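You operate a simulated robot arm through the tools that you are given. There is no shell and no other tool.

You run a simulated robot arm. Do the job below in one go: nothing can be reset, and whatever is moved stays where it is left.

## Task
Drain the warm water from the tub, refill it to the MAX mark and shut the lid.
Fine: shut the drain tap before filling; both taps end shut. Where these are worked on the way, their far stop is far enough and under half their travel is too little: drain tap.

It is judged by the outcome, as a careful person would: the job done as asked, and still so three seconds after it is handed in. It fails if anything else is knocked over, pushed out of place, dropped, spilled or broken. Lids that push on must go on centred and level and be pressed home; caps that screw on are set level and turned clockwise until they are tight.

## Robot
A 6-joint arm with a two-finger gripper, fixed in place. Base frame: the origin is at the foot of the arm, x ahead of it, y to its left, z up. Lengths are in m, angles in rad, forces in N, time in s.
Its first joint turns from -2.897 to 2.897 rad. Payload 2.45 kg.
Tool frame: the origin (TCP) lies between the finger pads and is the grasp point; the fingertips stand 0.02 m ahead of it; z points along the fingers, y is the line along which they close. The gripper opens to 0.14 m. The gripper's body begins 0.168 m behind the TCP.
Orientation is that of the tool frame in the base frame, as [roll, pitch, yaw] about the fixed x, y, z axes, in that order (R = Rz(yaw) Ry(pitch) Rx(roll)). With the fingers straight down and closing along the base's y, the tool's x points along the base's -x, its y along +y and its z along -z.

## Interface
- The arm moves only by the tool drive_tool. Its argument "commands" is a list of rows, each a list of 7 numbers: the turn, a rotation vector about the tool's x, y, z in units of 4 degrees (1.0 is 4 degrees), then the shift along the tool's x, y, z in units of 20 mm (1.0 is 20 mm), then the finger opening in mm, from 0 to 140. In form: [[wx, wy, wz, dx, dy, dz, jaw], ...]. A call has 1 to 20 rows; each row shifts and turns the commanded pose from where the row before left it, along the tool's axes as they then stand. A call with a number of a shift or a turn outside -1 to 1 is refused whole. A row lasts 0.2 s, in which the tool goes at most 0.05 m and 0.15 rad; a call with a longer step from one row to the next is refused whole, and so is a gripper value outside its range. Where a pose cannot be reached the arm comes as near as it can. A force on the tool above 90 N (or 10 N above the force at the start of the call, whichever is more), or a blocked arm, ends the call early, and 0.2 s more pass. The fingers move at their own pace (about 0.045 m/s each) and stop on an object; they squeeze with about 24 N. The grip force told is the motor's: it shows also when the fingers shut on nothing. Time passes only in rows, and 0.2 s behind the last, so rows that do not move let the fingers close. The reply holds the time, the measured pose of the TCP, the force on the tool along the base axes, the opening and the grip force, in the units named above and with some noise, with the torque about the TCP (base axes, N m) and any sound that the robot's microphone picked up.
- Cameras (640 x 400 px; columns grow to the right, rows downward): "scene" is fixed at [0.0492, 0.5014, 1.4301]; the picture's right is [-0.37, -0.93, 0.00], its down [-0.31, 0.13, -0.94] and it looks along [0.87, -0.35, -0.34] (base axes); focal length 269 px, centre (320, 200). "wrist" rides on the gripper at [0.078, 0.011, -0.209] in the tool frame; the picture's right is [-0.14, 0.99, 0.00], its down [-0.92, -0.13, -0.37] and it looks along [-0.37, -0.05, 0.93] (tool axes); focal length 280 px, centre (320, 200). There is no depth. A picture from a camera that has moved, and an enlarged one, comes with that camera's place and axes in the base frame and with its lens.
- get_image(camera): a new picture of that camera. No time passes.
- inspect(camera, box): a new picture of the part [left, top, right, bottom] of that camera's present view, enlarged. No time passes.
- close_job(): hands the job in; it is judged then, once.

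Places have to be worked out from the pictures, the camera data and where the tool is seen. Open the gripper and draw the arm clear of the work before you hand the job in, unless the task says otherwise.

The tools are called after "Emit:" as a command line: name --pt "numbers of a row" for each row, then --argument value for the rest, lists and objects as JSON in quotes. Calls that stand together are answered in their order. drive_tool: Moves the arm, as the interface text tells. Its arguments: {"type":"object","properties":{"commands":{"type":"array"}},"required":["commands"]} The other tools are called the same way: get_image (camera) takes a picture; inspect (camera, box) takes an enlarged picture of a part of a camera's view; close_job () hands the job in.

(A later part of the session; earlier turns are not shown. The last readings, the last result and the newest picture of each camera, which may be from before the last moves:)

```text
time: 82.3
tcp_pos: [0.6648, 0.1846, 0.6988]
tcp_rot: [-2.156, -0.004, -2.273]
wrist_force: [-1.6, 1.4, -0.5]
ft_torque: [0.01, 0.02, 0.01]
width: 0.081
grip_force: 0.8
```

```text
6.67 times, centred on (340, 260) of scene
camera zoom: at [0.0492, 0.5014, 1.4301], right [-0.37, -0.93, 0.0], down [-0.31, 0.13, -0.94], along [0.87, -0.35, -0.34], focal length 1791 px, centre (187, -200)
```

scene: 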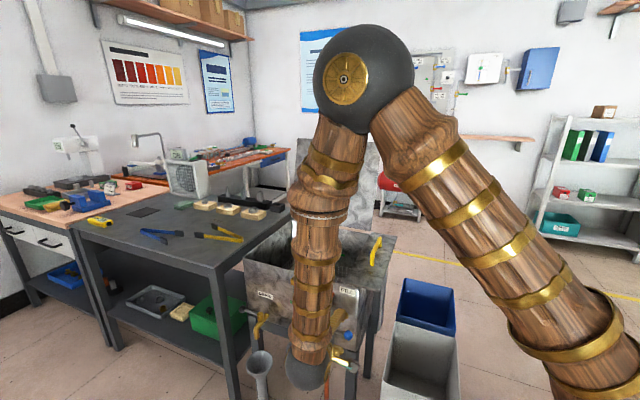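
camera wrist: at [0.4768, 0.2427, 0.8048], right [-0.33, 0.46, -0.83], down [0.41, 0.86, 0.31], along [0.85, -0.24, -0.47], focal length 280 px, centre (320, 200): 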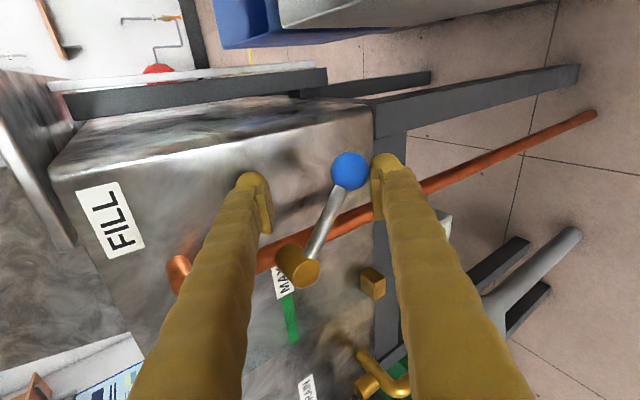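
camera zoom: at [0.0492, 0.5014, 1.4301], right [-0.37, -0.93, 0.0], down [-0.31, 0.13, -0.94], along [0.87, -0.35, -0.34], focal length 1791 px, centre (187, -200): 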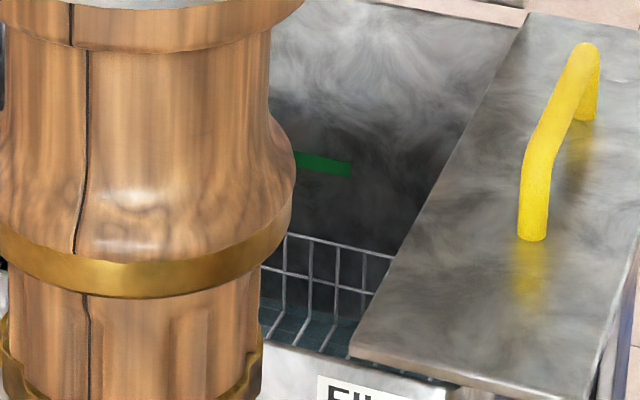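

The lower finger rests lightly under the knob and the lever hasn't moved. I'll wait in short spells and follow the water and the gauge.

Emit:
drive_tool --pt "0 0 0 0 0 0 80" --pt "0 0 0 0 0 0 80" --pt "0 0 0 0 0 0 80" --pt "0 0 0 0 0 0 80" --pt "0 0 0 0 0 0 80" --pt "0 0 0 0 0 0 80" --pt "0 0 0 0 0 0 80" --pt "0 0 0 0 0 0 80" --pt "0 0 0 0 0 0 80"

Emit:
inspect --camera "wrist" --box '[240, 230, 400, 370]'

Emit:
inspect --camera "scene" --box '[310, 230, 370, 290]'

```text
time: 84.3
tcp_pos: [0.6643, 0.1841, 0.6997]
tcp_rot: [-2.156, -0.004, -2.273]
wrist_force: [-1.3, 0.2, -1.1]
ft_torque: [0.01, 0.01, -0.05]
width: 0.0807
grip_force: 0.1
```

```text
2.86 times, centred on (320, 300) of wrist
camera zoom: at [0.4768, 0.2427, 0.8047], right [-0.33, 0.46, -0.83], down [0.41, 0.86, 0.31], along [0.85, -0.24, -0.47], focal length 801 px, centre (320, -86)
```

zoom: 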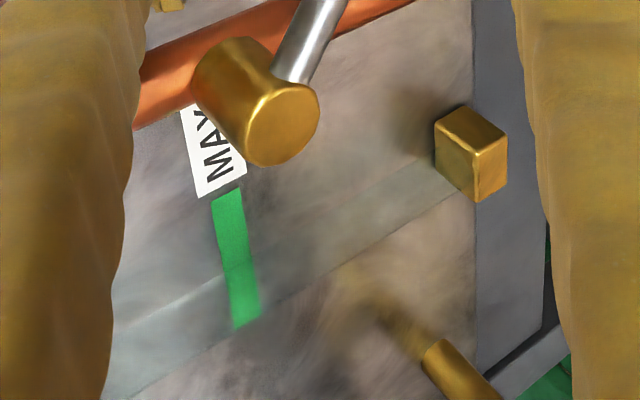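

```text
6.67 times, centred on (340, 260) of scene
camera zoom: at [0.0492, 0.5014, 1.4301], right [-0.37, -0.93, 0.0], down [-0.31, 0.13, -0.94], along [0.87, -0.35, -0.34], focal length 1791 px, centre (187, -200)
```

zoom: 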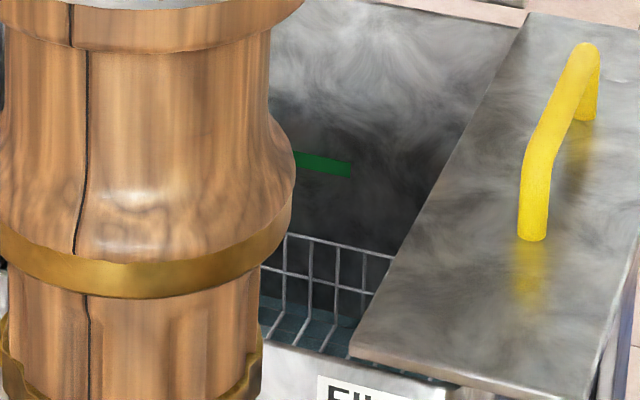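

The level is rising slowly. I'll wait another 4 s and compare.

Emit:
drive_tool --pt "0 0 0 0 0 0 80" --pt "0 0 0 0 0 0 80" --pt "0 0 0 0 0 0 80" --pt "0 0 0 0 0 0 80" --pt "0 0 0 0 0 0 80" --pt "0 0 0 0 0 0 80" --pt "0 0 0 0 0 0 80" --pt "0 0 0 0 0 0 80" --pt "0 0 0 0 0 0 80" --pt "0 0 0 0 0 0 80" --pt "0 0 0 0 0 0 80" --pt "0 0 0 0 0 0 80" --pt "0 0 0 0 0 0 80" --pt "0 0 0 0 0 0 80" --pt "0 0 0 0 0 0 80" --pt "0 0 0 0 0 0 80" --pt "0 0 0 0 0 0 80" --pt "0 0 0 0 0 0 80" --pt "0 0 0 0 0 0 80" --pt "0 0 0 0 0 0 80"

Emit:
inspect --camera "wrist" --box '[240, 230, 400, 370]'

Emit:
inspect --camera "scene" --box '[310, 230, 370, 290]'

```text
time: 88.5
tcp_pos: [0.6648, 0.1856, 0.6981]
tcp_rot: [-2.157, -0.004, -2.272]
wrist_force: [-0.7, 0.4, 0.3]
ft_torque: [0.01, 0.02, 0.0]
width: 0.0807
grip_force: 0.6
```

```text
2.86 times, centred on (320, 300) of wrist
camera zoom: at [0.4768, 0.2427, 0.8047], right [-0.33, 0.46, -0.83], down [0.41, 0.86, 0.31], along [0.85, -0.24, -0.47], focal length 801 px, centre (320, -86)
```

zoom: 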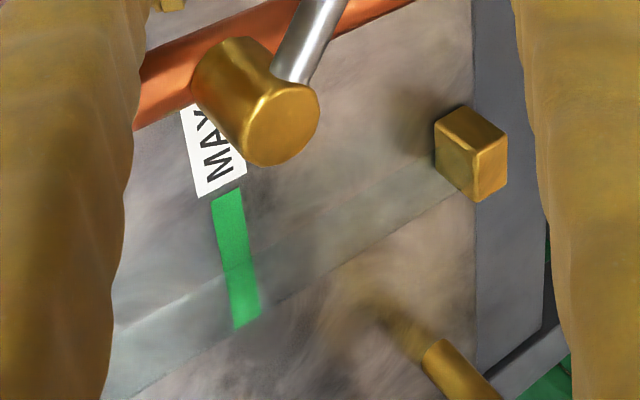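

```text
6.67 times, centred on (340, 260) of scene
camera zoom: at [0.0492, 0.5014, 1.4301], right [-0.37, -0.93, 0.0], down [-0.31, 0.13, -0.94], along [0.87, -0.35, -0.34], focal length 1791 px, centre (187, -200)
```

zoom: 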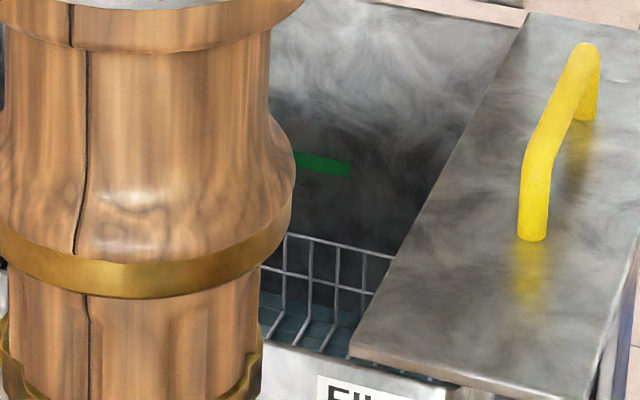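

The level is rising at roughly 1 mm/s, and MAX is about 11 cm above the water now. That is slow enough to control, so I'll keep this opening and wait about 16 s before checking again.

Emit:
drive_tool --pt "0 0 0 0 0 0 80" --pt "0 0 0 0 0 0 80" --pt "0 0 0 0 0 0 80" --pt "0 0 0 0 0 0 80" --pt "0 0 0 0 0 0 80" --pt "0 0 0 0 0 0 80" --pt "0 0 0 0 0 0 80" --pt "0 0 0 0 0 0 80" --pt "0 0 0 0 0 0 80" --pt "0 0 0 0 0 0 80" --pt "0 0 0 0 0 0 80" --pt "0 0 0 0 0 0 80" --pt "0 0 0 0 0 0 80" --pt "0 0 0 0 0 0 80" --pt "0 0 0 0 0 0 80" --pt "0 0 0 0 0 0 80" --pt "0 0 0 0 0 0 80" --pt "0 0 0 0 0 0 80" --pt "0 0 0 0 0 0 80" --pt "0 0 0 0 0 0 80"

Emit:
drive_tool --pt "0 0 0 0 0 0 80" --pt "0 0 0 0 0 0 80" --pt "0 0 0 0 0 0 80" --pt "0 0 0 0 0 0 80" --pt "0 0 0 0 0 0 80" --pt "0 0 0 0 0 0 80" --pt "0 0 0 0 0 0 80" --pt "0 0 0 0 0 0 80" --pt "0 0 0 0 0 0 80" --pt "0 0 0 0 0 0 80" --pt "0 0 0 0 0 0 80" --pt "0 0 0 0 0 0 80" --pt "0 0 0 0 0 0 80" --pt "0 0 0 0 0 0 80" --pt "0 0 0 0 0 0 80" --pt "0 0 0 0 0 0 80" --pt "0 0 0 0 0 0 80" --pt "0 0 0 0 0 0 80" --pt "0 0 0 0 0 0 80" --pt "0 0 0 0 0 0 80"

Emit:
inspect --camera "wrist" --box '[240, 230, 400, 370]'

Emit:
inspect --camera "scene" --box '[310, 230, 370, 290]'

```text
time: 92.7
tcp_pos: [0.6652, 0.1852, 0.6992]
tcp_rot: [-2.155, -0.004, -2.273]
wrist_force: [-1.1, -0.1, -1.1]
ft_torque: [0.02, 0.0, 0.02]
width: 0.0804
grip_force: 0.6
```

```text
time: 96.9
tcp_pos: [0.6649, 0.184, 0.6995]
tcp_rot: [-2.157, -0.006, -2.271]
wrist_force: [-1.7, 1.3, 0.1]
ft_torque: [-0.02, -0.01, 0.0]
width: 0.0805
grip_force: 0.2
```

```text
2.86 times, centred on (320, 300) of wrist
camera zoom: at [0.4768, 0.2427, 0.8047], right [-0.33, 0.46, -0.83], down [0.41, 0.86, 0.31], along [0.85, -0.24, -0.47], focal length 801 px, centre (320, -86)
```

zoom: 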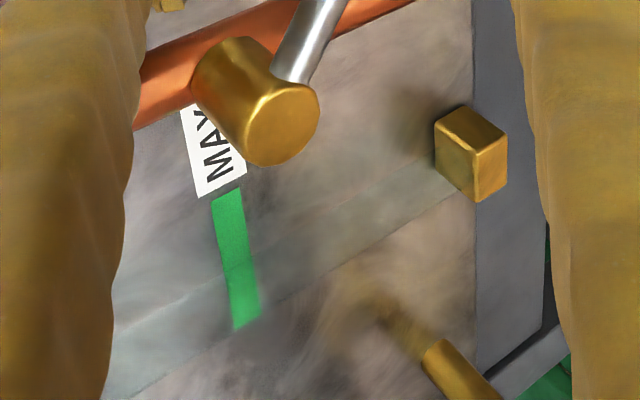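

```text
6.67 times, centred on (340, 260) of scene
camera zoom: at [0.0492, 0.5014, 1.4301], right [-0.37, -0.93, 0.0], down [-0.31, 0.13, -0.94], along [0.87, -0.35, -0.34], focal length 1791 px, centre (187, -200)
```

zoom: 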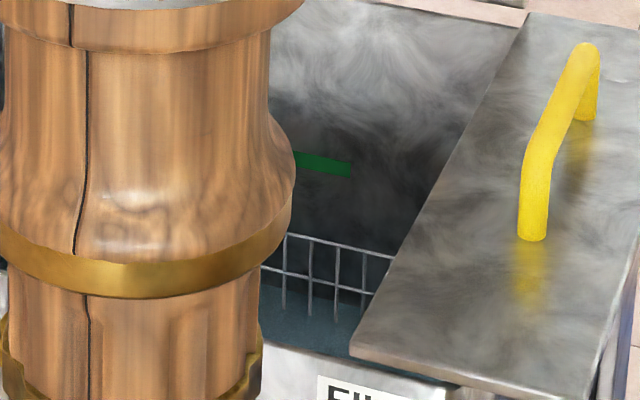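

The rate is about 0.85 mm/s with roughly 10 cm still to go, so I'll keep this gentle opening and wait in longer batches, checking the gauge each time.

Emit:
drive_tool --pt "0 0 0 0 0 0 80" --pt "0 0 0 0 0 0 80" --pt "0 0 0 0 0 0 80" --pt "0 0 0 0 0 0 80" --pt "0 0 0 0 0 0 80" --pt "0 0 0 0 0 0 80" --pt "0 0 0 0 0 0 80" --pt "0 0 0 0 0 0 80" --pt "0 0 0 0 0 0 80" --pt "0 0 0 0 0 0 80" --pt "0 0 0 0 0 0 80" --pt "0 0 0 0 0 0 80" --pt "0 0 0 0 0 0 80" --pt "0 0 0 0 0 0 80" --pt "0 0 0 0 0 0 80" --pt "0 0 0 0 0 0 80" --pt "0 0 0 0 0 0 80" --pt "0 0 0 0 0 0 80" --pt "0 0 0 0 0 0 80" --pt "0 0 0 0 0 0 80"

Emit:
drive_tool --pt "0 0 0 0 0 0 80" --pt "0 0 0 0 0 0 80" --pt "0 0 0 0 0 0 80" --pt "0 0 0 0 0 0 80" --pt "0 0 0 0 0 0 80" --pt "0 0 0 0 0 0 80" --pt "0 0 0 0 0 0 80" --pt "0 0 0 0 0 0 80" --pt "0 0 0 0 0 0 80" --pt "0 0 0 0 0 0 80" --pt "0 0 0 0 0 0 80" --pt "0 0 0 0 0 0 80" --pt "0 0 0 0 0 0 80" --pt "0 0 0 0 0 0 80" --pt "0 0 0 0 0 0 80" --pt "0 0 0 0 0 0 80" --pt "0 0 0 0 0 0 80" --pt "0 0 0 0 0 0 80" --pt "0 0 0 0 0 0 80" --pt "0 0 0 0 0 0 80"

Emit:
drive_tool --pt "0 0 0 0 0 0 80" --pt "0 0 0 0 0 0 80" --pt "0 0 0 0 0 0 80" --pt "0 0 0 0 0 0 80" --pt "0 0 0 0 0 0 80" --pt "0 0 0 0 0 0 80" --pt "0 0 0 0 0 0 80" --pt "0 0 0 0 0 0 80" --pt "0 0 0 0 0 0 80" --pt "0 0 0 0 0 0 80" --pt "0 0 0 0 0 0 80" --pt "0 0 0 0 0 0 80" --pt "0 0 0 0 0 0 80" --pt "0 0 0 0 0 0 80" --pt "0 0 0 0 0 0 80" --pt "0 0 0 0 0 0 80" --pt "0 0 0 0 0 0 80" --pt "0 0 0 0 0 0 80" --pt "0 0 0 0 0 0 80" --pt "0 0 0 0 0 0 80"

Emit:
inspect --camera "wrist" --box '[240, 230, 400, 370]'

Emit:
inspect --camera "scene" --box '[310, 230, 370, 290]'

```text
time: 101.1
tcp_pos: [0.6646, 0.1843, 0.6992]
tcp_rot: [-2.156, -0.002, -2.273]
wrist_force: [-0.3, -0.5, -0.4]
ft_torque: [-0.01, 0.01, -0.02]
width: 0.0803
grip_force: 0.6
```

```text
time: 105.3
tcp_pos: [0.6653, 0.1845, 0.6972]
tcp_rot: [-2.156, -0.004, -2.273]
wrist_force: [-0.6, 0.6, -0.3]
ft_torque: [0.03, -0.02, 0.0]
width: 0.0803
grip_force: 0.1
```

```text
time: 109.5
tcp_pos: [0.6638, 0.1838, 0.6988]
tcp_rot: [-2.155, -0.004, -2.272]
wrist_force: [-0.5, -0.1, -0.8]
ft_torque: [0.03, -0.01, 0.03]
width: 0.0803
grip_force: 0.4
```

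```text
2.86 times, centred on (320, 300) of wrist
camera zoom: at [0.4768, 0.2427, 0.8047], right [-0.33, 0.46, -0.83], down [0.41, 0.86, 0.31], along [0.85, -0.24, -0.47], focal length 801 px, centre (320, -86)
```

zoom: 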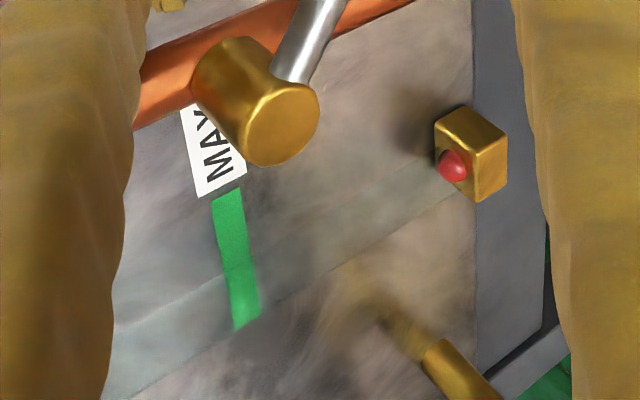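

```text
6.67 times, centred on (340, 260) of scene
camera zoom: at [0.0492, 0.5014, 1.4301], right [-0.37, -0.93, 0.0], down [-0.31, 0.13, -0.94], along [0.87, -0.35, -0.34], focal length 1791 px, centre (187, -200)
```

zoom: 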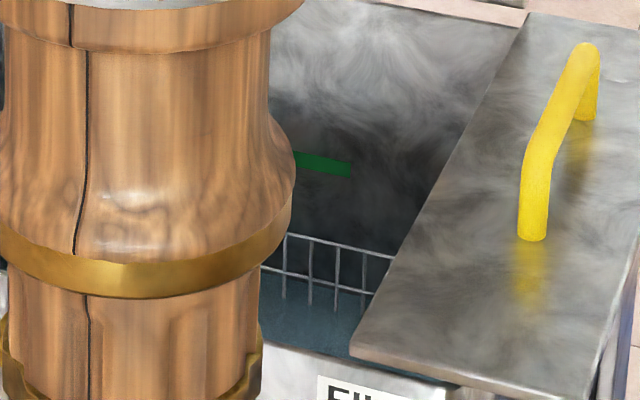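

The red float has just appeared above the lower block. MAX is about 9 cm above it, so I'll wait about 25 s and measure the float's speed.

Emit:
drive_tool --pt "0 0 0 0 0 0 80" --pt "0 0 0 0 0 0 80" --pt "0 0 0 0 0 0 80" --pt "0 0 0 0 0 0 80" --pt "0 0 0 0 0 0 80" --pt "0 0 0 0 0 0 80" --pt "0 0 0 0 0 0 80" --pt "0 0 0 0 0 0 80" --pt "0 0 0 0 0 0 80" --pt "0 0 0 0 0 0 80" --pt "0 0 0 0 0 0 80" --pt "0 0 0 0 0 0 80" --pt "0 0 0 0 0 0 80" --pt "0 0 0 0 0 0 80" --pt "0 0 0 0 0 0 80" --pt "0 0 0 0 0 0 80" --pt "0 0 0 0 0 0 80" --pt "0 0 0 0 0 0 80" --pt "0 0 0 0 0 0 80" --pt "0 0 0 0 0 0 80"

Emit:
inspect --camera "wrist" --box '[240, 230, 400, 370]'

Emit:
drive_tool --pt "0 0 0 0 0 0 80" --pt "0 0 0 0 0 0 80" --pt "0 0 0 0 0 0 80" --pt "0 0 0 0 0 0 80" --pt "0 0 0 0 0 0 80" --pt "0 0 0 0 0 0 80" --pt "0 0 0 0 0 0 80" --pt "0 0 0 0 0 0 80" --pt "0 0 0 0 0 0 80" --pt "0 0 0 0 0 0 80" --pt "0 0 0 0 0 0 80" --pt "0 0 0 0 0 0 80" --pt "0 0 0 0 0 0 80" --pt "0 0 0 0 0 0 80" --pt "0 0 0 0 0 0 80" --pt "0 0 0 0 0 0 80" --pt "0 0 0 0 0 0 80" --pt "0 0 0 0 0 0 80" --pt "0 0 0 0 0 0 80" --pt "0 0 0 0 0 0 80"

Emit:
drive_tool --pt "0 0 0 0 0 0 80" --pt "0 0 0 0 0 0 80" --pt "0 0 0 0 0 0 80" --pt "0 0 0 0 0 0 80" --pt "0 0 0 0 0 0 80" --pt "0 0 0 0 0 0 80" --pt "0 0 0 0 0 0 80" --pt "0 0 0 0 0 0 80" --pt "0 0 0 0 0 0 80" --pt "0 0 0 0 0 0 80" --pt "0 0 0 0 0 0 80" --pt "0 0 0 0 0 0 80" --pt "0 0 0 0 0 0 80" --pt "0 0 0 0 0 0 80" --pt "0 0 0 0 0 0 80" --pt "0 0 0 0 0 0 80" --pt "0 0 0 0 0 0 80" --pt "0 0 0 0 0 0 80" --pt "0 0 0 0 0 0 80" --pt "0 0 0 0 0 0 80"

Emit:
inspect --camera "wrist" --box '[240, 230, 400, 370]'

```text
time: 113.7
tcp_pos: [0.6641, 0.1849, 0.6986]
tcp_rot: [-2.155, -0.004, -2.271]
wrist_force: [-1.2, 0.3, -0.7]
ft_torque: [0.01, 0.0, 0.0]
width: 0.0807
grip_force: 0.5
```

```text
2.86 times, centred on (320, 300) of wrist
camera zoom: at [0.4768, 0.2427, 0.8047], right [-0.33, 0.46, -0.83], down [0.41, 0.86, 0.31], along [0.85, -0.24, -0.47], focal length 801 px, centre (320, -86)
```

zoom: 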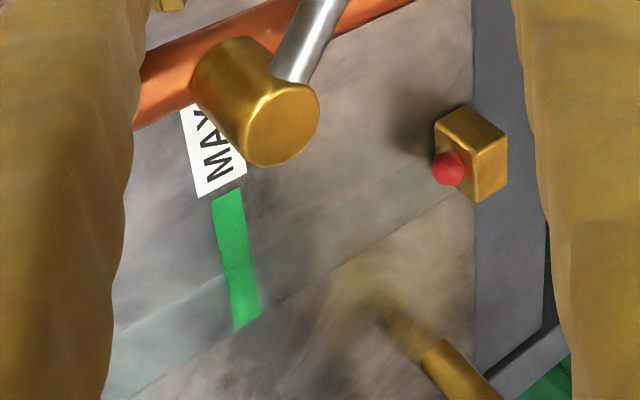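

```text
time: 117.9
tcp_pos: [0.6643, 0.1865, 0.6986]
tcp_rot: [-2.153, -0.004, -2.272]
wrist_force: [-0.3, -0.3, -0.7]
ft_torque: [-0.01, 0.01, 0.01]
width: 0.0803
grip_force: 0.5
```

```text
time: 122.1
tcp_pos: [0.6636, 0.184, 0.6997]
tcp_rot: [-2.157, -0.005, -2.271]
wrist_force: [-0.7, -0.4, -1.2]
ft_torque: [-0.02, 0.0, 0.0]
width: 0.0804
grip_force: 0.0
```

```text
2.86 times, centred on (320, 300) of wrist
camera zoom: at [0.4768, 0.2427, 0.8047], right [-0.33, 0.46, -0.83], down [0.41, 0.86, 0.31], along [0.85, -0.24, -0.47], focal length 801 px, centre (320, -86)
```

zoom: 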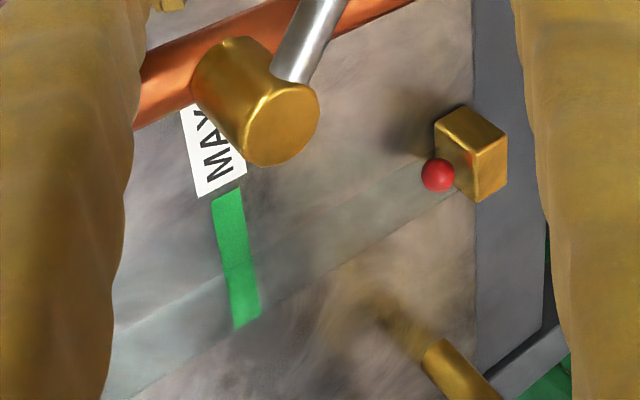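

The float climbs only about 0.5 mm/s, so I'll open the tap further with the upper finger to speed up the fill, and throttle back near MAX.

Emit:
drive_tool --pt "0 0 0 0 0.6 0 80" --pt "0 0 0 0 0.6 0 80" --pt "0 0 0 0 0.6 0 80" --pt "0 0 0 -0.147 0.335 -0.097 80" --pt "0 0 0 -0.147 0.335 -0.097 80" --pt "0 0 0 -0.147 0.335 -0.097 80"

Emit:
get_image --camera "wrist"

```text
time: 123.5
tcp_pos: [0.6437, 0.2124, 0.6542]
tcp_rot: [-2.155, -0.003, -2.275]
wrist_force: [0.1, -0.2, 1.0]
ft_torque: [0.01, -0.01, -0.01]
width: 0.0802
grip_force: 0.0
```

```text
taken
camera wrist: at [0.4556, 0.2712, 0.7595], right [-0.33, 0.46, -0.83], down [0.41, 0.86, 0.31], along [0.85, -0.24, -0.47], focal length 280 px, centre (320, 200)
```

wrist: 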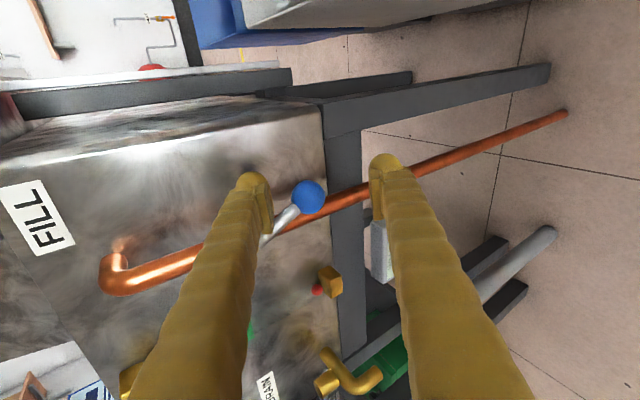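

The tap is at about 65° now. I'll put the lower finger back just under the knob, ready to shut, and keep watching the float.

Emit:
drive_tool --pt "0 0 0 0.2 -0.815 0.607 80" --pt "0 0 0 0.2 -0.815 0.607 80" --pt "0 0 0 0 0 0 80" --pt "0 0 0 0 0 0 80" --pt "0 0 0 0 0 0 80" --pt "0 0 0 0 0 0 80" --pt "0 0 0 0 0 0 80" --pt "0 0 0 0 0 0 80" --pt "0 0 0 0 0 0 80" --pt "0 0 0 0 0 0 80" --pt "0 0 0 0 0 0 80" --pt "0 0 0 0 0 0 80"

Emit:
get_image --camera "wrist"

Emit:
inspect --camera "wrist" --box '[240, 230, 400, 370]'

```text
time: 126.1
tcp_pos: [0.6675, 0.1831, 0.6673]
tcp_rot: [-2.156, -0.003, -2.272]
wrist_force: [0.1, -0.3, 0.0]
ft_torque: [0.03, 0.0, 0.0]
width: 0.0803
grip_force: 0.0
```

```text
taken
camera wrist: at [0.4791, 0.241, 0.7739], right [-0.33, 0.46, -0.83], down [0.41, 0.86, 0.31], along [0.85, -0.24, -0.47], focal length 280 px, centre (320, 200)
```

wrist: 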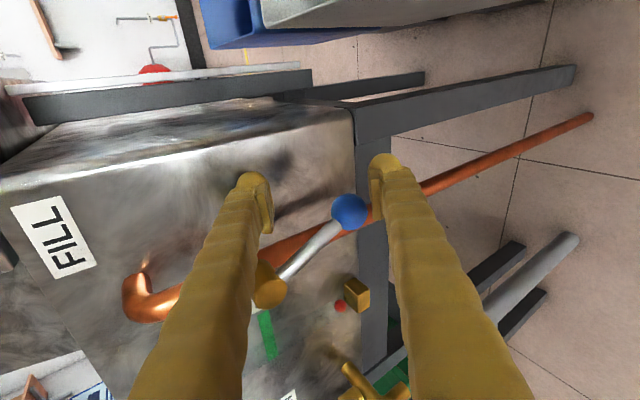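

```text
2.86 times, centred on (320, 300) of wrist
camera zoom: at [0.4791, 0.241, 0.7739], right [-0.33, 0.46, -0.83], down [0.41, 0.86, 0.31], along [0.85, -0.24, -0.47], focal length 801 px, centre (320, -86)
```

zoom: 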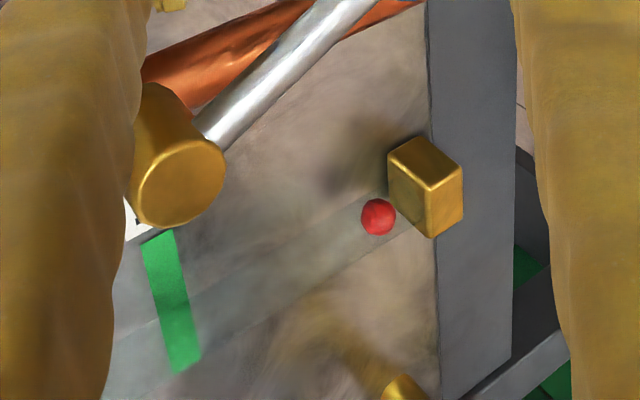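

The float now moves about 4 px/s in this view, with about 230 px to the MAX band, so roughly 55 s to go. I'll wait about 25 s and re-measure.

Emit:
drive_tool --pt "0 0 0 0 0 0 80" --pt "0 0 0 0 0 0 80" --pt "0 0 0 0 0 0 80" --pt "0 0 0 0 0 0 80" --pt "0 0 0 0 0 0 80" --pt "0 0 0 0 0 0 80" --pt "0 0 0 0 0 0 80" --pt "0 0 0 0 0 0 80" --pt "0 0 0 0 0 0 80" --pt "0 0 0 0 0 0 80" --pt "0 0 0 0 0 0 80" --pt "0 0 0 0 0 0 80" --pt "0 0 0 0 0 0 80" --pt "0 0 0 0 0 0 80" --pt "0 0 0 0 0 0 80" --pt "0 0 0 0 0 0 80" --pt "0 0 0 0 0 0 80" --pt "0 0 0 0 0 0 80" --pt "0 0 0 0 0 0 80" --pt "0 0 0 0 0 0 80"

Emit:
drive_tool --pt "0 0 0 0 0 0 80" --pt "0 0 0 0 0 0 80" --pt "0 0 0 0 0 0 80" --pt "0 0 0 0 0 0 80" --pt "0 0 0 0 0 0 80" --pt "0 0 0 0 0 0 80" --pt "0 0 0 0 0 0 80" --pt "0 0 0 0 0 0 80" --pt "0 0 0 0 0 0 80" --pt "0 0 0 0 0 0 80" --pt "0 0 0 0 0 0 80" --pt "0 0 0 0 0 0 80" --pt "0 0 0 0 0 0 80" --pt "0 0 0 0 0 0 80" --pt "0 0 0 0 0 0 80" --pt "0 0 0 0 0 0 80" --pt "0 0 0 0 0 0 80" --pt "0 0 0 0 0 0 80" --pt "0 0 0 0 0 0 80" --pt "0 0 0 0 0 0 80"

Emit:
drive_tool --pt "0 0 0 0 0 0 80" --pt "0 0 0 0 0 0 80" --pt "0 0 0 0 0 0 80" --pt "0 0 0 0 0 0 80" --pt "0 0 0 0 0 0 80" --pt "0 0 0 0 0 0 80" --pt "0 0 0 0 0 0 80" --pt "0 0 0 0 0 0 80" --pt "0 0 0 0 0 0 80" --pt "0 0 0 0 0 0 80" --pt "0 0 0 0 0 0 80" --pt "0 0 0 0 0 0 80" --pt "0 0 0 0 0 0 80" --pt "0 0 0 0 0 0 80" --pt "0 0 0 0 0 0 80" --pt "0 0 0 0 0 0 80" --pt "0 0 0 0 0 0 80" --pt "0 0 0 0 0 0 80" --pt "0 0 0 0 0 0 80" --pt "0 0 0 0 0 0 80"

Emit:
inspect --camera "wrist" --box '[240, 230, 400, 370]'

```text
time: 130.3
tcp_pos: [0.6666, 0.1829, 0.6685]
tcp_rot: [-2.155, -0.002, -2.271]
wrist_force: [0.5, 0.9, -0.3]
ft_torque: [-0.02, 0.03, 0.0]
width: 0.0799
grip_force: 0.2
```

```text
time: 134.5
tcp_pos: [0.667, 0.183, 0.6675]
tcp_rot: [-2.154, -0.005, -2.272]
wrist_force: [-0.6, -0.5, 0.1]
ft_torque: [0.0, 0.0, 0.04]
width: 0.0802
grip_force: 0.0
```

```text
time: 138.7
tcp_pos: [0.6674, 0.1827, 0.6679]
tcp_rot: [-2.155, -0.003, -2.272]
wrist_force: [-0.3, -0.5, 0.4]
ft_torque: [0.0, 0.01, 0.02]
width: 0.0799
grip_force: 0.1
```

```text
2.86 times, centred on (320, 300) of wrist
camera zoom: at [0.4791, 0.241, 0.7739], right [-0.33, 0.46, -0.83], down [0.41, 0.86, 0.31], along [0.85, -0.24, -0.47], focal length 801 px, centre (320, -86)
```

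zoom: 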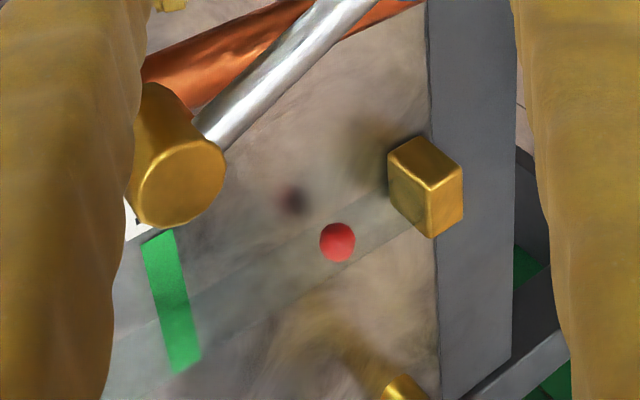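

The float has 180 px left at 3.8 px/s, so about 47 s. I'll wait about 29 s more, then re-measure.

Emit:
drive_tool --pt "0 0 0 0 0 0 80" --pt "0 0 0 0 0 0 80" --pt "0 0 0 0 0 0 80" --pt "0 0 0 0 0 0 80" --pt "0 0 0 0 0 0 80" --pt "0 0 0 0 0 0 80" --pt "0 0 0 0 0 0 80" --pt "0 0 0 0 0 0 80" --pt "0 0 0 0 0 0 80" --pt "0 0 0 0 0 0 80" --pt "0 0 0 0 0 0 80" --pt "0 0 0 0 0 0 80" --pt "0 0 0 0 0 0 80" --pt "0 0 0 0 0 0 80" --pt "0 0 0 0 0 0 80" --pt "0 0 0 0 0 0 80" --pt "0 0 0 0 0 0 80" --pt "0 0 0 0 0 0 80" --pt "0 0 0 0 0 0 80" --pt "0 0 0 0 0 0 80"

Emit:
drive_tool --pt "0 0 0 0 0 0 80" --pt "0 0 0 0 0 0 80" --pt "0 0 0 0 0 0 80" --pt "0 0 0 0 0 0 80" --pt "0 0 0 0 0 0 80" --pt "0 0 0 0 0 0 80" --pt "0 0 0 0 0 0 80" --pt "0 0 0 0 0 0 80" --pt "0 0 0 0 0 0 80" --pt "0 0 0 0 0 0 80" --pt "0 0 0 0 0 0 80" --pt "0 0 0 0 0 0 80" --pt "0 0 0 0 0 0 80" --pt "0 0 0 0 0 0 80" --pt "0 0 0 0 0 0 80" --pt "0 0 0 0 0 0 80" --pt "0 0 0 0 0 0 80" --pt "0 0 0 0 0 0 80" --pt "0 0 0 0 0 0 80" --pt "0 0 0 0 0 0 80"

Emit:
drive_tool --pt "0 0 0 0 0 0 80" --pt "0 0 0 0 0 0 80" --pt "0 0 0 0 0 0 80" --pt "0 0 0 0 0 0 80" --pt "0 0 0 0 0 0 80" --pt "0 0 0 0 0 0 80" --pt "0 0 0 0 0 0 80" --pt "0 0 0 0 0 0 80" --pt "0 0 0 0 0 0 80" --pt "0 0 0 0 0 0 80" --pt "0 0 0 0 0 0 80" --pt "0 0 0 0 0 0 80" --pt "0 0 0 0 0 0 80" --pt "0 0 0 0 0 0 80" --pt "0 0 0 0 0 0 80" --pt "0 0 0 0 0 0 80" --pt "0 0 0 0 0 0 80" --pt "0 0 0 0 0 0 80" --pt "0 0 0 0 0 0 80" --pt "0 0 0 0 0 0 80"

Emit:
drive_tool --pt "0 0 0 0 0 0 80" --pt "0 0 0 0 0 0 80" --pt "0 0 0 0 0 0 80" --pt "0 0 0 0 0 0 80" --pt "0 0 0 0 0 0 80" --pt "0 0 0 0 0 0 80" --pt "0 0 0 0 0 0 80" --pt "0 0 0 0 0 0 80" --pt "0 0 0 0 0 0 80" --pt "0 0 0 0 0 0 80" --pt "0 0 0 0 0 0 80" --pt "0 0 0 0 0 0 80" --pt "0 0 0 0 0 0 80" --pt "0 0 0 0 0 0 80" --pt "0 0 0 0 0 0 80" --pt "0 0 0 0 0 0 80" --pt "0 0 0 0 0 0 80" --pt "0 0 0 0 0 0 80" --pt "0 0 0 0 0 0 80" --pt "0 0 0 0 0 0 80"

Emit:
drive_tool --pt "0 0 0 0 0 0 80" --pt "0 0 0 0 0 0 80" --pt "0 0 0 0 0 0 80" --pt "0 0 0 0 0 0 80" --pt "0 0 0 0 0 0 80" --pt "0 0 0 0 0 0 80" --pt "0 0 0 0 0 0 80" --pt "0 0 0 0 0 0 80" --pt "0 0 0 0 0 0 80" --pt "0 0 0 0 0 0 80" --pt "0 0 0 0 0 0 80" --pt "0 0 0 0 0 0 80" --pt "0 0 0 0 0 0 80" --pt "0 0 0 0 0 0 80" --pt "0 0 0 0 0 0 80" --pt "0 0 0 0 0 0 80" --pt "0 0 0 0 0 0 80" --pt "0 0 0 0 0 0 80" --pt "0 0 0 0 0 0 80" --pt "0 0 0 0 0 0 80"

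Emit:
drive_tool --pt "0 0 0 0 0 0 80" --pt "0 0 0 0 0 0 80" --pt "0 0 0 0 0 0 80" --pt "0 0 0 0 0 0 80" --pt "0 0 0 0 0 0 80" --pt "0 0 0 0 0 0 80" --pt "0 0 0 0 0 0 80" --pt "0 0 0 0 0 0 80" --pt "0 0 0 0 0 0 80" --pt "0 0 0 0 0 0 80" --pt "0 0 0 0 0 0 80" --pt "0 0 0 0 0 0 80" --pt "0 0 0 0 0 0 80" --pt "0 0 0 0 0 0 80" --pt "0 0 0 0 0 0 80" --pt "0 0 0 0 0 0 80" --pt "0 0 0 0 0 0 80" --pt "0 0 0 0 0 0 80" --pt "0 0 0 0 0 0 80" --pt "0 0 0 0 0 0 80"

Emit:
drive_tool --pt "0 0 0 0 0 0 80" --pt "0 0 0 0 0 0 80" --pt "0 0 0 0 0 0 80" --pt "0 0 0 0 0 0 80" --pt "0 0 0 0 0 0 80" --pt "0 0 0 0 0 0 80" --pt "0 0 0 0 0 0 80" --pt "0 0 0 0 0 0 80" --pt "0 0 0 0 0 0 80" --pt "0 0 0 0 0 0 80" --pt "0 0 0 0 0 0 80" --pt "0 0 0 0 0 0 80" --pt "0 0 0 0 0 0 80" --pt "0 0 0 0 0 0 80" --pt "0 0 0 0 0 0 80" --pt "0 0 0 0 0 0 80" --pt "0 0 0 0 0 0 80" --pt "0 0 0 0 0 0 80" --pt "0 0 0 0 0 0 80" --pt "0 0 0 0 0 0 80"

Emit:
inspect --camera "wrist" --box '[240, 230, 400, 370]'

```text
time: 142.9
tcp_pos: [0.6671, 0.1815, 0.6675]
tcp_rot: [-2.155, -0.005, -2.271]
wrist_force: [0.2, -0.5, 0.1]
ft_torque: [-0.02, 0.06, 0.0]
width: 0.0798
grip_force: 0.1
```

```text
time: 147.1
tcp_pos: [0.6667, 0.1822, 0.6672]
tcp_rot: [-2.157, -0.002, -2.273]
wrist_force: [0.9, 0.6, -0.5]
ft_torque: [0.0, 0.02, -0.02]
width: 0.08
grip_force: 0.1
```

```text
time: 151.3
tcp_pos: [0.6665, 0.1823, 0.6685]
tcp_rot: [-2.154, -0.003, -2.272]
wrist_force: [0.1, 1.0, 0.3]
ft_torque: [-0.04, 0.0, -0.02]
width: 0.0799
grip_force: 0.0
```

```text
time: 155.5
tcp_pos: [0.667, 0.1829, 0.668]
tcp_rot: [-2.155, -0.002, -2.273]
wrist_force: [0.0, 0.0, 0.1]
ft_torque: [-0.02, 0.01, -0.02]
width: 0.08
grip_force: 0.0
```

```text
time: 159.7
tcp_pos: [0.6667, 0.1834, 0.6689]
tcp_rot: [-2.155, -0.005, -2.274]
wrist_force: [-0.1, 0.0, -0.1]
ft_torque: [-0.01, 0.01, -0.01]
width: 0.0799
grip_force: 0.1
```

```text
time: 163.9
tcp_pos: [0.6677, 0.183, 0.6676]
tcp_rot: [-2.154, -0.002, -2.272]
wrist_force: [-0.8, -0.8, 0.1]
ft_torque: [-0.02, -0.02, -0.01]
width: 0.0799
grip_force: 0.1
```

```text
time: 168.1
tcp_pos: [0.6677, 0.1824, 0.6673]
tcp_rot: [-2.157, -0.004, -2.27]
wrist_force: [0.3, 0.7, 0.4]
ft_torque: [-0.04, 0.04, 0.0]
width: 0.0797
grip_force: 0.1
```

```text
2.86 times, centred on (320, 300) of wrist
camera zoom: at [0.4791, 0.241, 0.7739], right [-0.33, 0.46, -0.83], down [0.41, 0.86, 0.31], along [0.85, -0.24, -0.47], focal length 801 px, centre (320, -86)
```

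zoom: 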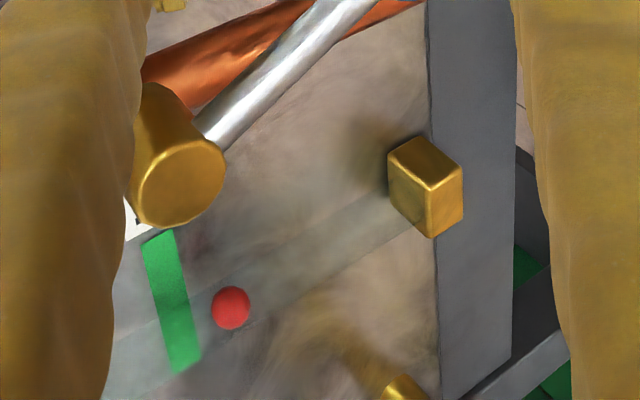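

The float is close to the band, with about 50 px to go. I'll zoom in for an accurate reading.

Emit:
inspect --camera "wrist" --box '[265, 300, 345, 370]'

Emit:
inspect --camera "scene" --box '[310, 230, 370, 290]'

```text
5.71 times, centred on (305, 335) of wrist
camera zoom: at [0.4791, 0.241, 0.7739], right [-0.33, 0.46, -0.83], down [0.41, 0.86, 0.31], along [0.85, -0.24, -0.47], focal length 1602 px, centre (406, -571)
```

zoom: 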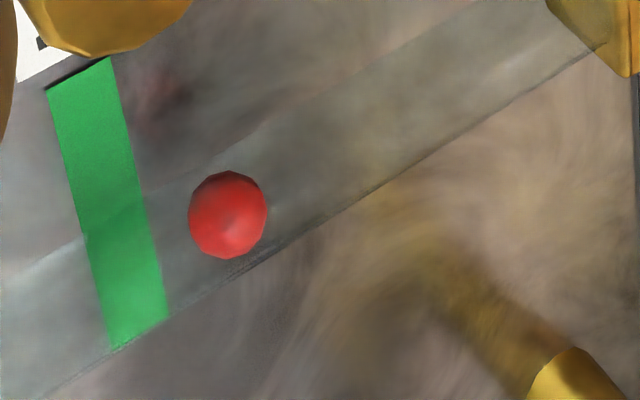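

```text
6.67 times, centred on (340, 260) of scene
camera zoom: at [0.0492, 0.5014, 1.4301], right [-0.37, -0.93, 0.0], down [-0.31, 0.13, -0.94], along [0.87, -0.35, -0.34], focal length 1791 px, centre (187, -200)
```

zoom: 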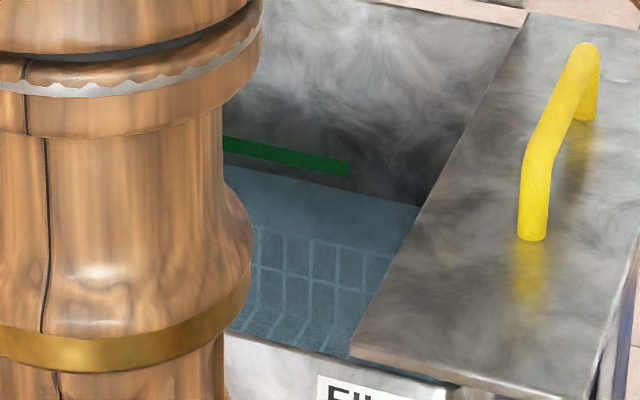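

Both the gauge and the wall mark show the level about 18–20 mm below MAX, rising about 1.45 mm/s. I'll wait about 8 s and read it again.

Emit:
drive_tool --pt "0 0 0 0 0 0 80" --pt "0 0 0 0 0 0 80" --pt "0 0 0 0 0 0 80" --pt "0 0 0 0 0 0 80" --pt "0 0 0 0 0 0 80" --pt "0 0 0 0 0 0 80" --pt "0 0 0 0 0 0 80" --pt "0 0 0 0 0 0 80" --pt "0 0 0 0 0 0 80" --pt "0 0 0 0 0 0 80" --pt "0 0 0 0 0 0 80" --pt "0 0 0 0 0 0 80" --pt "0 0 0 0 0 0 80" --pt "0 0 0 0 0 0 80" --pt "0 0 0 0 0 0 80" --pt "0 0 0 0 0 0 80" --pt "0 0 0 0 0 0 80" --pt "0 0 0 0 0 0 80" --pt "0 0 0 0 0 0 80" --pt "0 0 0 0 0 0 80"

Emit:
drive_tool --pt "0 0 0 0 0 0 80" --pt "0 0 0 0 0 0 80" --pt "0 0 0 0 0 0 80" --pt "0 0 0 0 0 0 80" --pt "0 0 0 0 0 0 80" --pt "0 0 0 0 0 0 80" --pt "0 0 0 0 0 0 80" --pt "0 0 0 0 0 0 80" --pt "0 0 0 0 0 0 80" --pt "0 0 0 0 0 0 80" --pt "0 0 0 0 0 0 80" --pt "0 0 0 0 0 0 80" --pt "0 0 0 0 0 0 80" --pt "0 0 0 0 0 0 80" --pt "0 0 0 0 0 0 80" --pt "0 0 0 0 0 0 80"

Emit:
inspect --camera "wrist" --box '[265, 300, 345, 370]'

Emit:
inspect --camera "scene" --box '[310, 230, 370, 290]'

```text
time: 172.3
tcp_pos: [0.6666, 0.1824, 0.6673]
tcp_rot: [-2.156, -0.002, -2.272]
wrist_force: [0.6, 0.2, -0.1]
ft_torque: [-0.01, 0.01, 0.0]
width: 0.0797
grip_force: 0.1
```

```text
time: 175.7
tcp_pos: [0.6672, 0.1821, 0.6687]
tcp_rot: [-2.156, -0.003, -2.272]
wrist_force: [-0.4, -0.2, -0.3]
ft_torque: [-0.01, -0.01, 0.02]
width: 0.0799
grip_force: 0.0
```

```text
5.71 times, centred on (305, 335) of wrist
camera zoom: at [0.4791, 0.241, 0.7739], right [-0.33, 0.46, -0.83], down [0.41, 0.86, 0.31], along [0.85, -0.24, -0.47], focal length 1602 px, centre (406, -571)
```

zoom: 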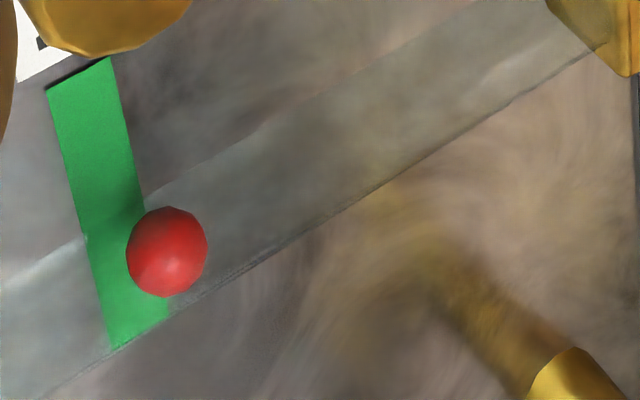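

```text
6.67 times, centred on (340, 260) of scene
camera zoom: at [0.0492, 0.5014, 1.4301], right [-0.37, -0.93, 0.0], down [-0.31, 0.13, -0.94], along [0.87, -0.35, -0.34], focal length 1791 px, centre (187, -200)
```

zoom: 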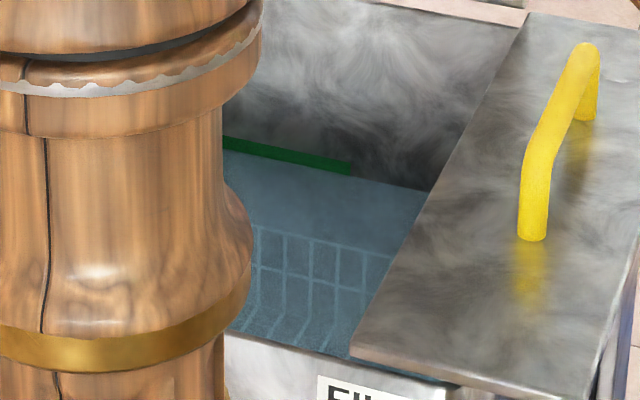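

About 6–8 mm remain, which is around 5 s. I'll wait 3.2 s and then lift the lever toward shut with the lower finger in the same call, so the level ends at the band.

Emit:
drive_tool --pt "0 0 0 0 0 0 80" --pt "0 0 0 0 0 0 80" --pt "0 0 0 0 0 0 80" --pt "0 0 0 0 0 0 80" --pt "0 0 0 0 0 0 80" --pt "0 0 0 0 0 0 80" --pt "0 0 0 0 0 0 80" --pt "0 0 0 0 0 0 80" --pt "0 0 0 0 0 0 80" --pt "0 0 0 0 0 0 80" --pt "0 0 0 0 0 0 80" --pt "0 0 0 0 0 0 80" --pt "0 0 0 0 0 0 80" --pt "0 0 0 0 0 0 80" --pt "0 0 0 0 0 0 80" --pt "0 0 0 0 0 0 80" --pt "0 0 0 0 -0.834 -0.552 80" --pt "0 0 0 0 -0.834 -0.552 80" --pt "0 0 0 0 -0.834 -0.552 80" --pt "0 0 0 0 -0.834 -0.552 80"

Emit:
get_image --camera "wrist"

Emit:
inspect --camera "scene" --box '[310, 230, 370, 290]'

```text
time: 179.9
tcp_pos: [0.6683, 0.184, 0.7504]
tcp_rot: [-2.155, 0.0, -2.272]
wrist_force: [-1.1, 2.0, -1.8]
ft_torque: [0.07, -0.03, -0.08]
width: 0.081
grip_force: 0.3
```

```text
taken
camera wrist: at [0.4801, 0.2427, 0.8547], right [-0.33, 0.46, -0.83], down [0.41, 0.86, 0.31], along [0.85, -0.24, -0.47], focal length 280 px, centre (320, 200)
```

wrist: 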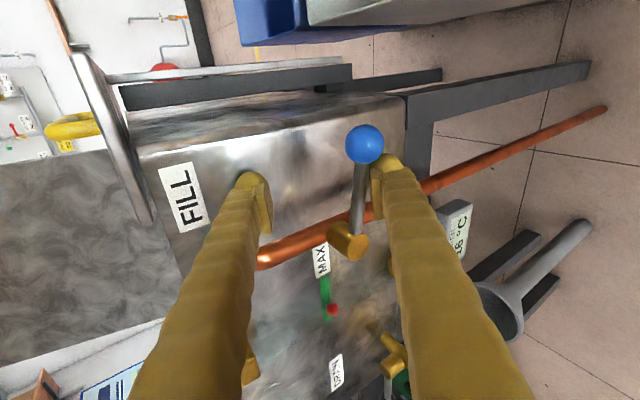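

```text
6.67 times, centred on (340, 260) of scene
camera zoom: at [0.0492, 0.5014, 1.4301], right [-0.37, -0.93, 0.0], down [-0.31, 0.13, -0.94], along [0.87, -0.35, -0.34], focal length 1791 px, centre (187, -200)
```

zoom: 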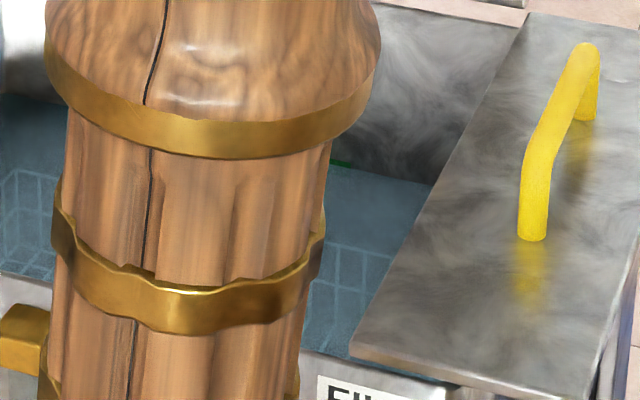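

The lever is about 10° short of shut. I'll lift it the rest of the way in small steps until the stop is felt.

Emit:
drive_tool --pt "0 0 0 0 -0.25 -0.166 80" --pt "0 0 0 0 -0.25 -0.166 80" --pt "0 0 0 0 -0.15 -0.1 80"

Emit:
drive_tool --pt "0 0 0 0 -0.15 -0.1 80"

Emit:
get_image --camera "wrist"

```text
time: 180.7
tcp_pos: [0.6685, 0.1824, 0.7641]
tcp_rot: [-2.157, -0.003, -2.272]
wrist_force: [-0.6, 1.3, -12.2]
ft_torque: [0.0, -0.3, -0.03]
width: 0.0869
grip_force: 5.4
```

```text
time: 181.1
tcp_pos: [0.666, 0.1824, 0.7677]
tcp_rot: [-2.155, -0.003, -2.273]
wrist_force: [-1.2, 3.7, -20.0]
ft_torque: [0.06, -0.43, -0.06]
width: 0.0913
grip_force: 8.1
```

```text
taken
camera wrist: at [0.4793, 0.2413, 0.8731], right [-0.33, 0.46, -0.83], down [0.41, 0.86, 0.31], along [0.85, -0.24, -0.47], focal length 280 px, centre (320, 200)
```

wrist: 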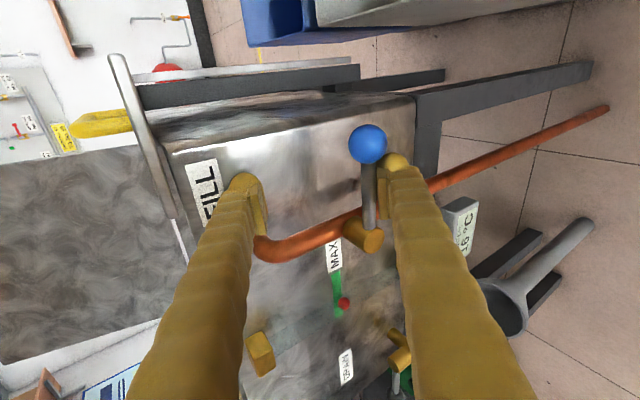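

The force rose to 20 N with the knob back at its original height (0.727), so the fill tap is shut. I'll relax, centre the fingers on the lever, and back straight out.

Emit:
drive_tool --pt "0 0 0 0 0.6 0 90" --pt "0 0 0 0 0.7 0 90" --pt "0 0 0 0 0.5 -0.3 90" --pt "0 0 0 0 0 -0.95 90" --pt "0 0 0 0 0 -0.95 90" --pt "0 0 0 0 0 -0.95 90" --pt "0 0 0 0 0 -0.95 90" --pt "0 0 0 0 0 -0.95 90" --pt "0 0 0 0 0 0 90"

Emit:
get_image --camera "wrist"

Emit:
get_image --camera "scene"

```text
time: 183.1
tcp_pos: [0.5865, 0.2496, 0.7925]
tcp_rot: [-2.154, -0.004, -2.273]
wrist_force: [-0.5, -1.1, 0.8]
ft_torque: [-0.02, -0.01, 0.0]
width: 0.09
grip_force: 0.1
```

```text
taken
camera wrist: at [0.3986, 0.3082, 0.8992], right [-0.33, 0.46, -0.83], down [0.41, 0.86, 0.31], along [0.85, -0.24, -0.47], focal length 280 px, centre (320, 200)
```

wrist: 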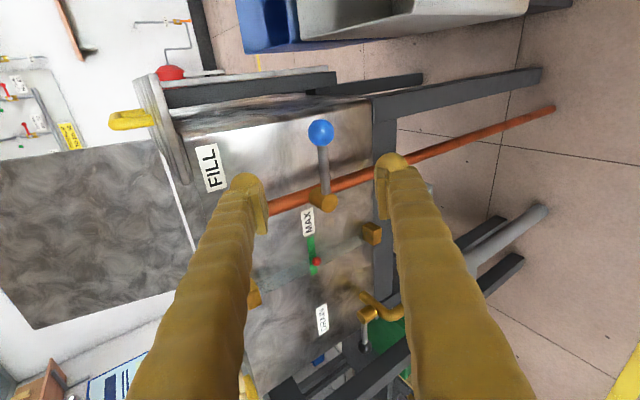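

```text
taken
```

scene: 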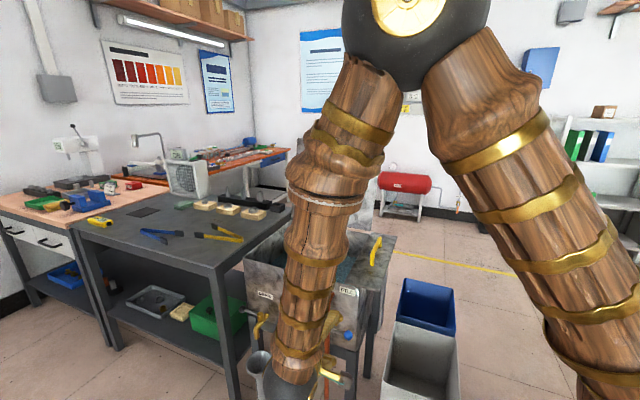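

The tap lever is level again and the float is near the MAX band. I'll zoom in on the gauge.

Emit:
inspect --camera "wrist" --box '[270, 200, 400, 300]'

Emit:
inspect --camera "wrist" --box '[295, 225, 340, 285]'

```text
4.00 times, centred on (335, 250) of wrist
camera zoom: at [0.3986, 0.3082, 0.8992], right [-0.33, 0.46, -0.83], down [0.41, 0.86, 0.31], along [0.85, -0.24, -0.47], focal length 1122 px, centre (260, 0)
```

zoom: 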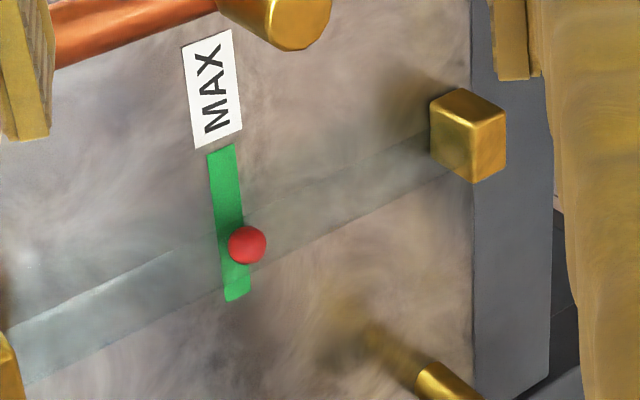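

```text
6.67 times, centred on (318, 255) of wrist
camera zoom: at [0.3986, 0.3082, 0.8992], right [-0.33, 0.46, -0.83], down [0.41, 0.86, 0.31], along [0.85, -0.24, -0.47], focal length 1869 px, centre (337, -167)
```

zoom: 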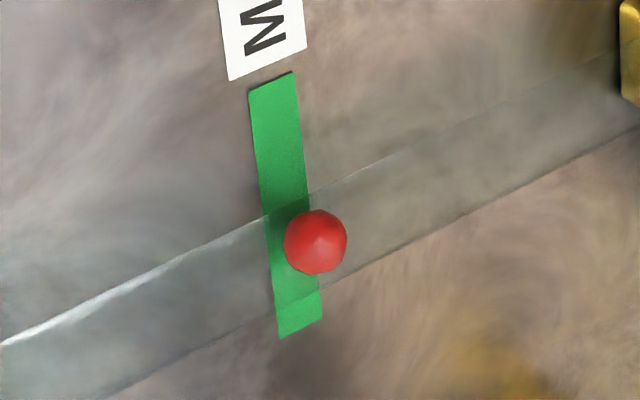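

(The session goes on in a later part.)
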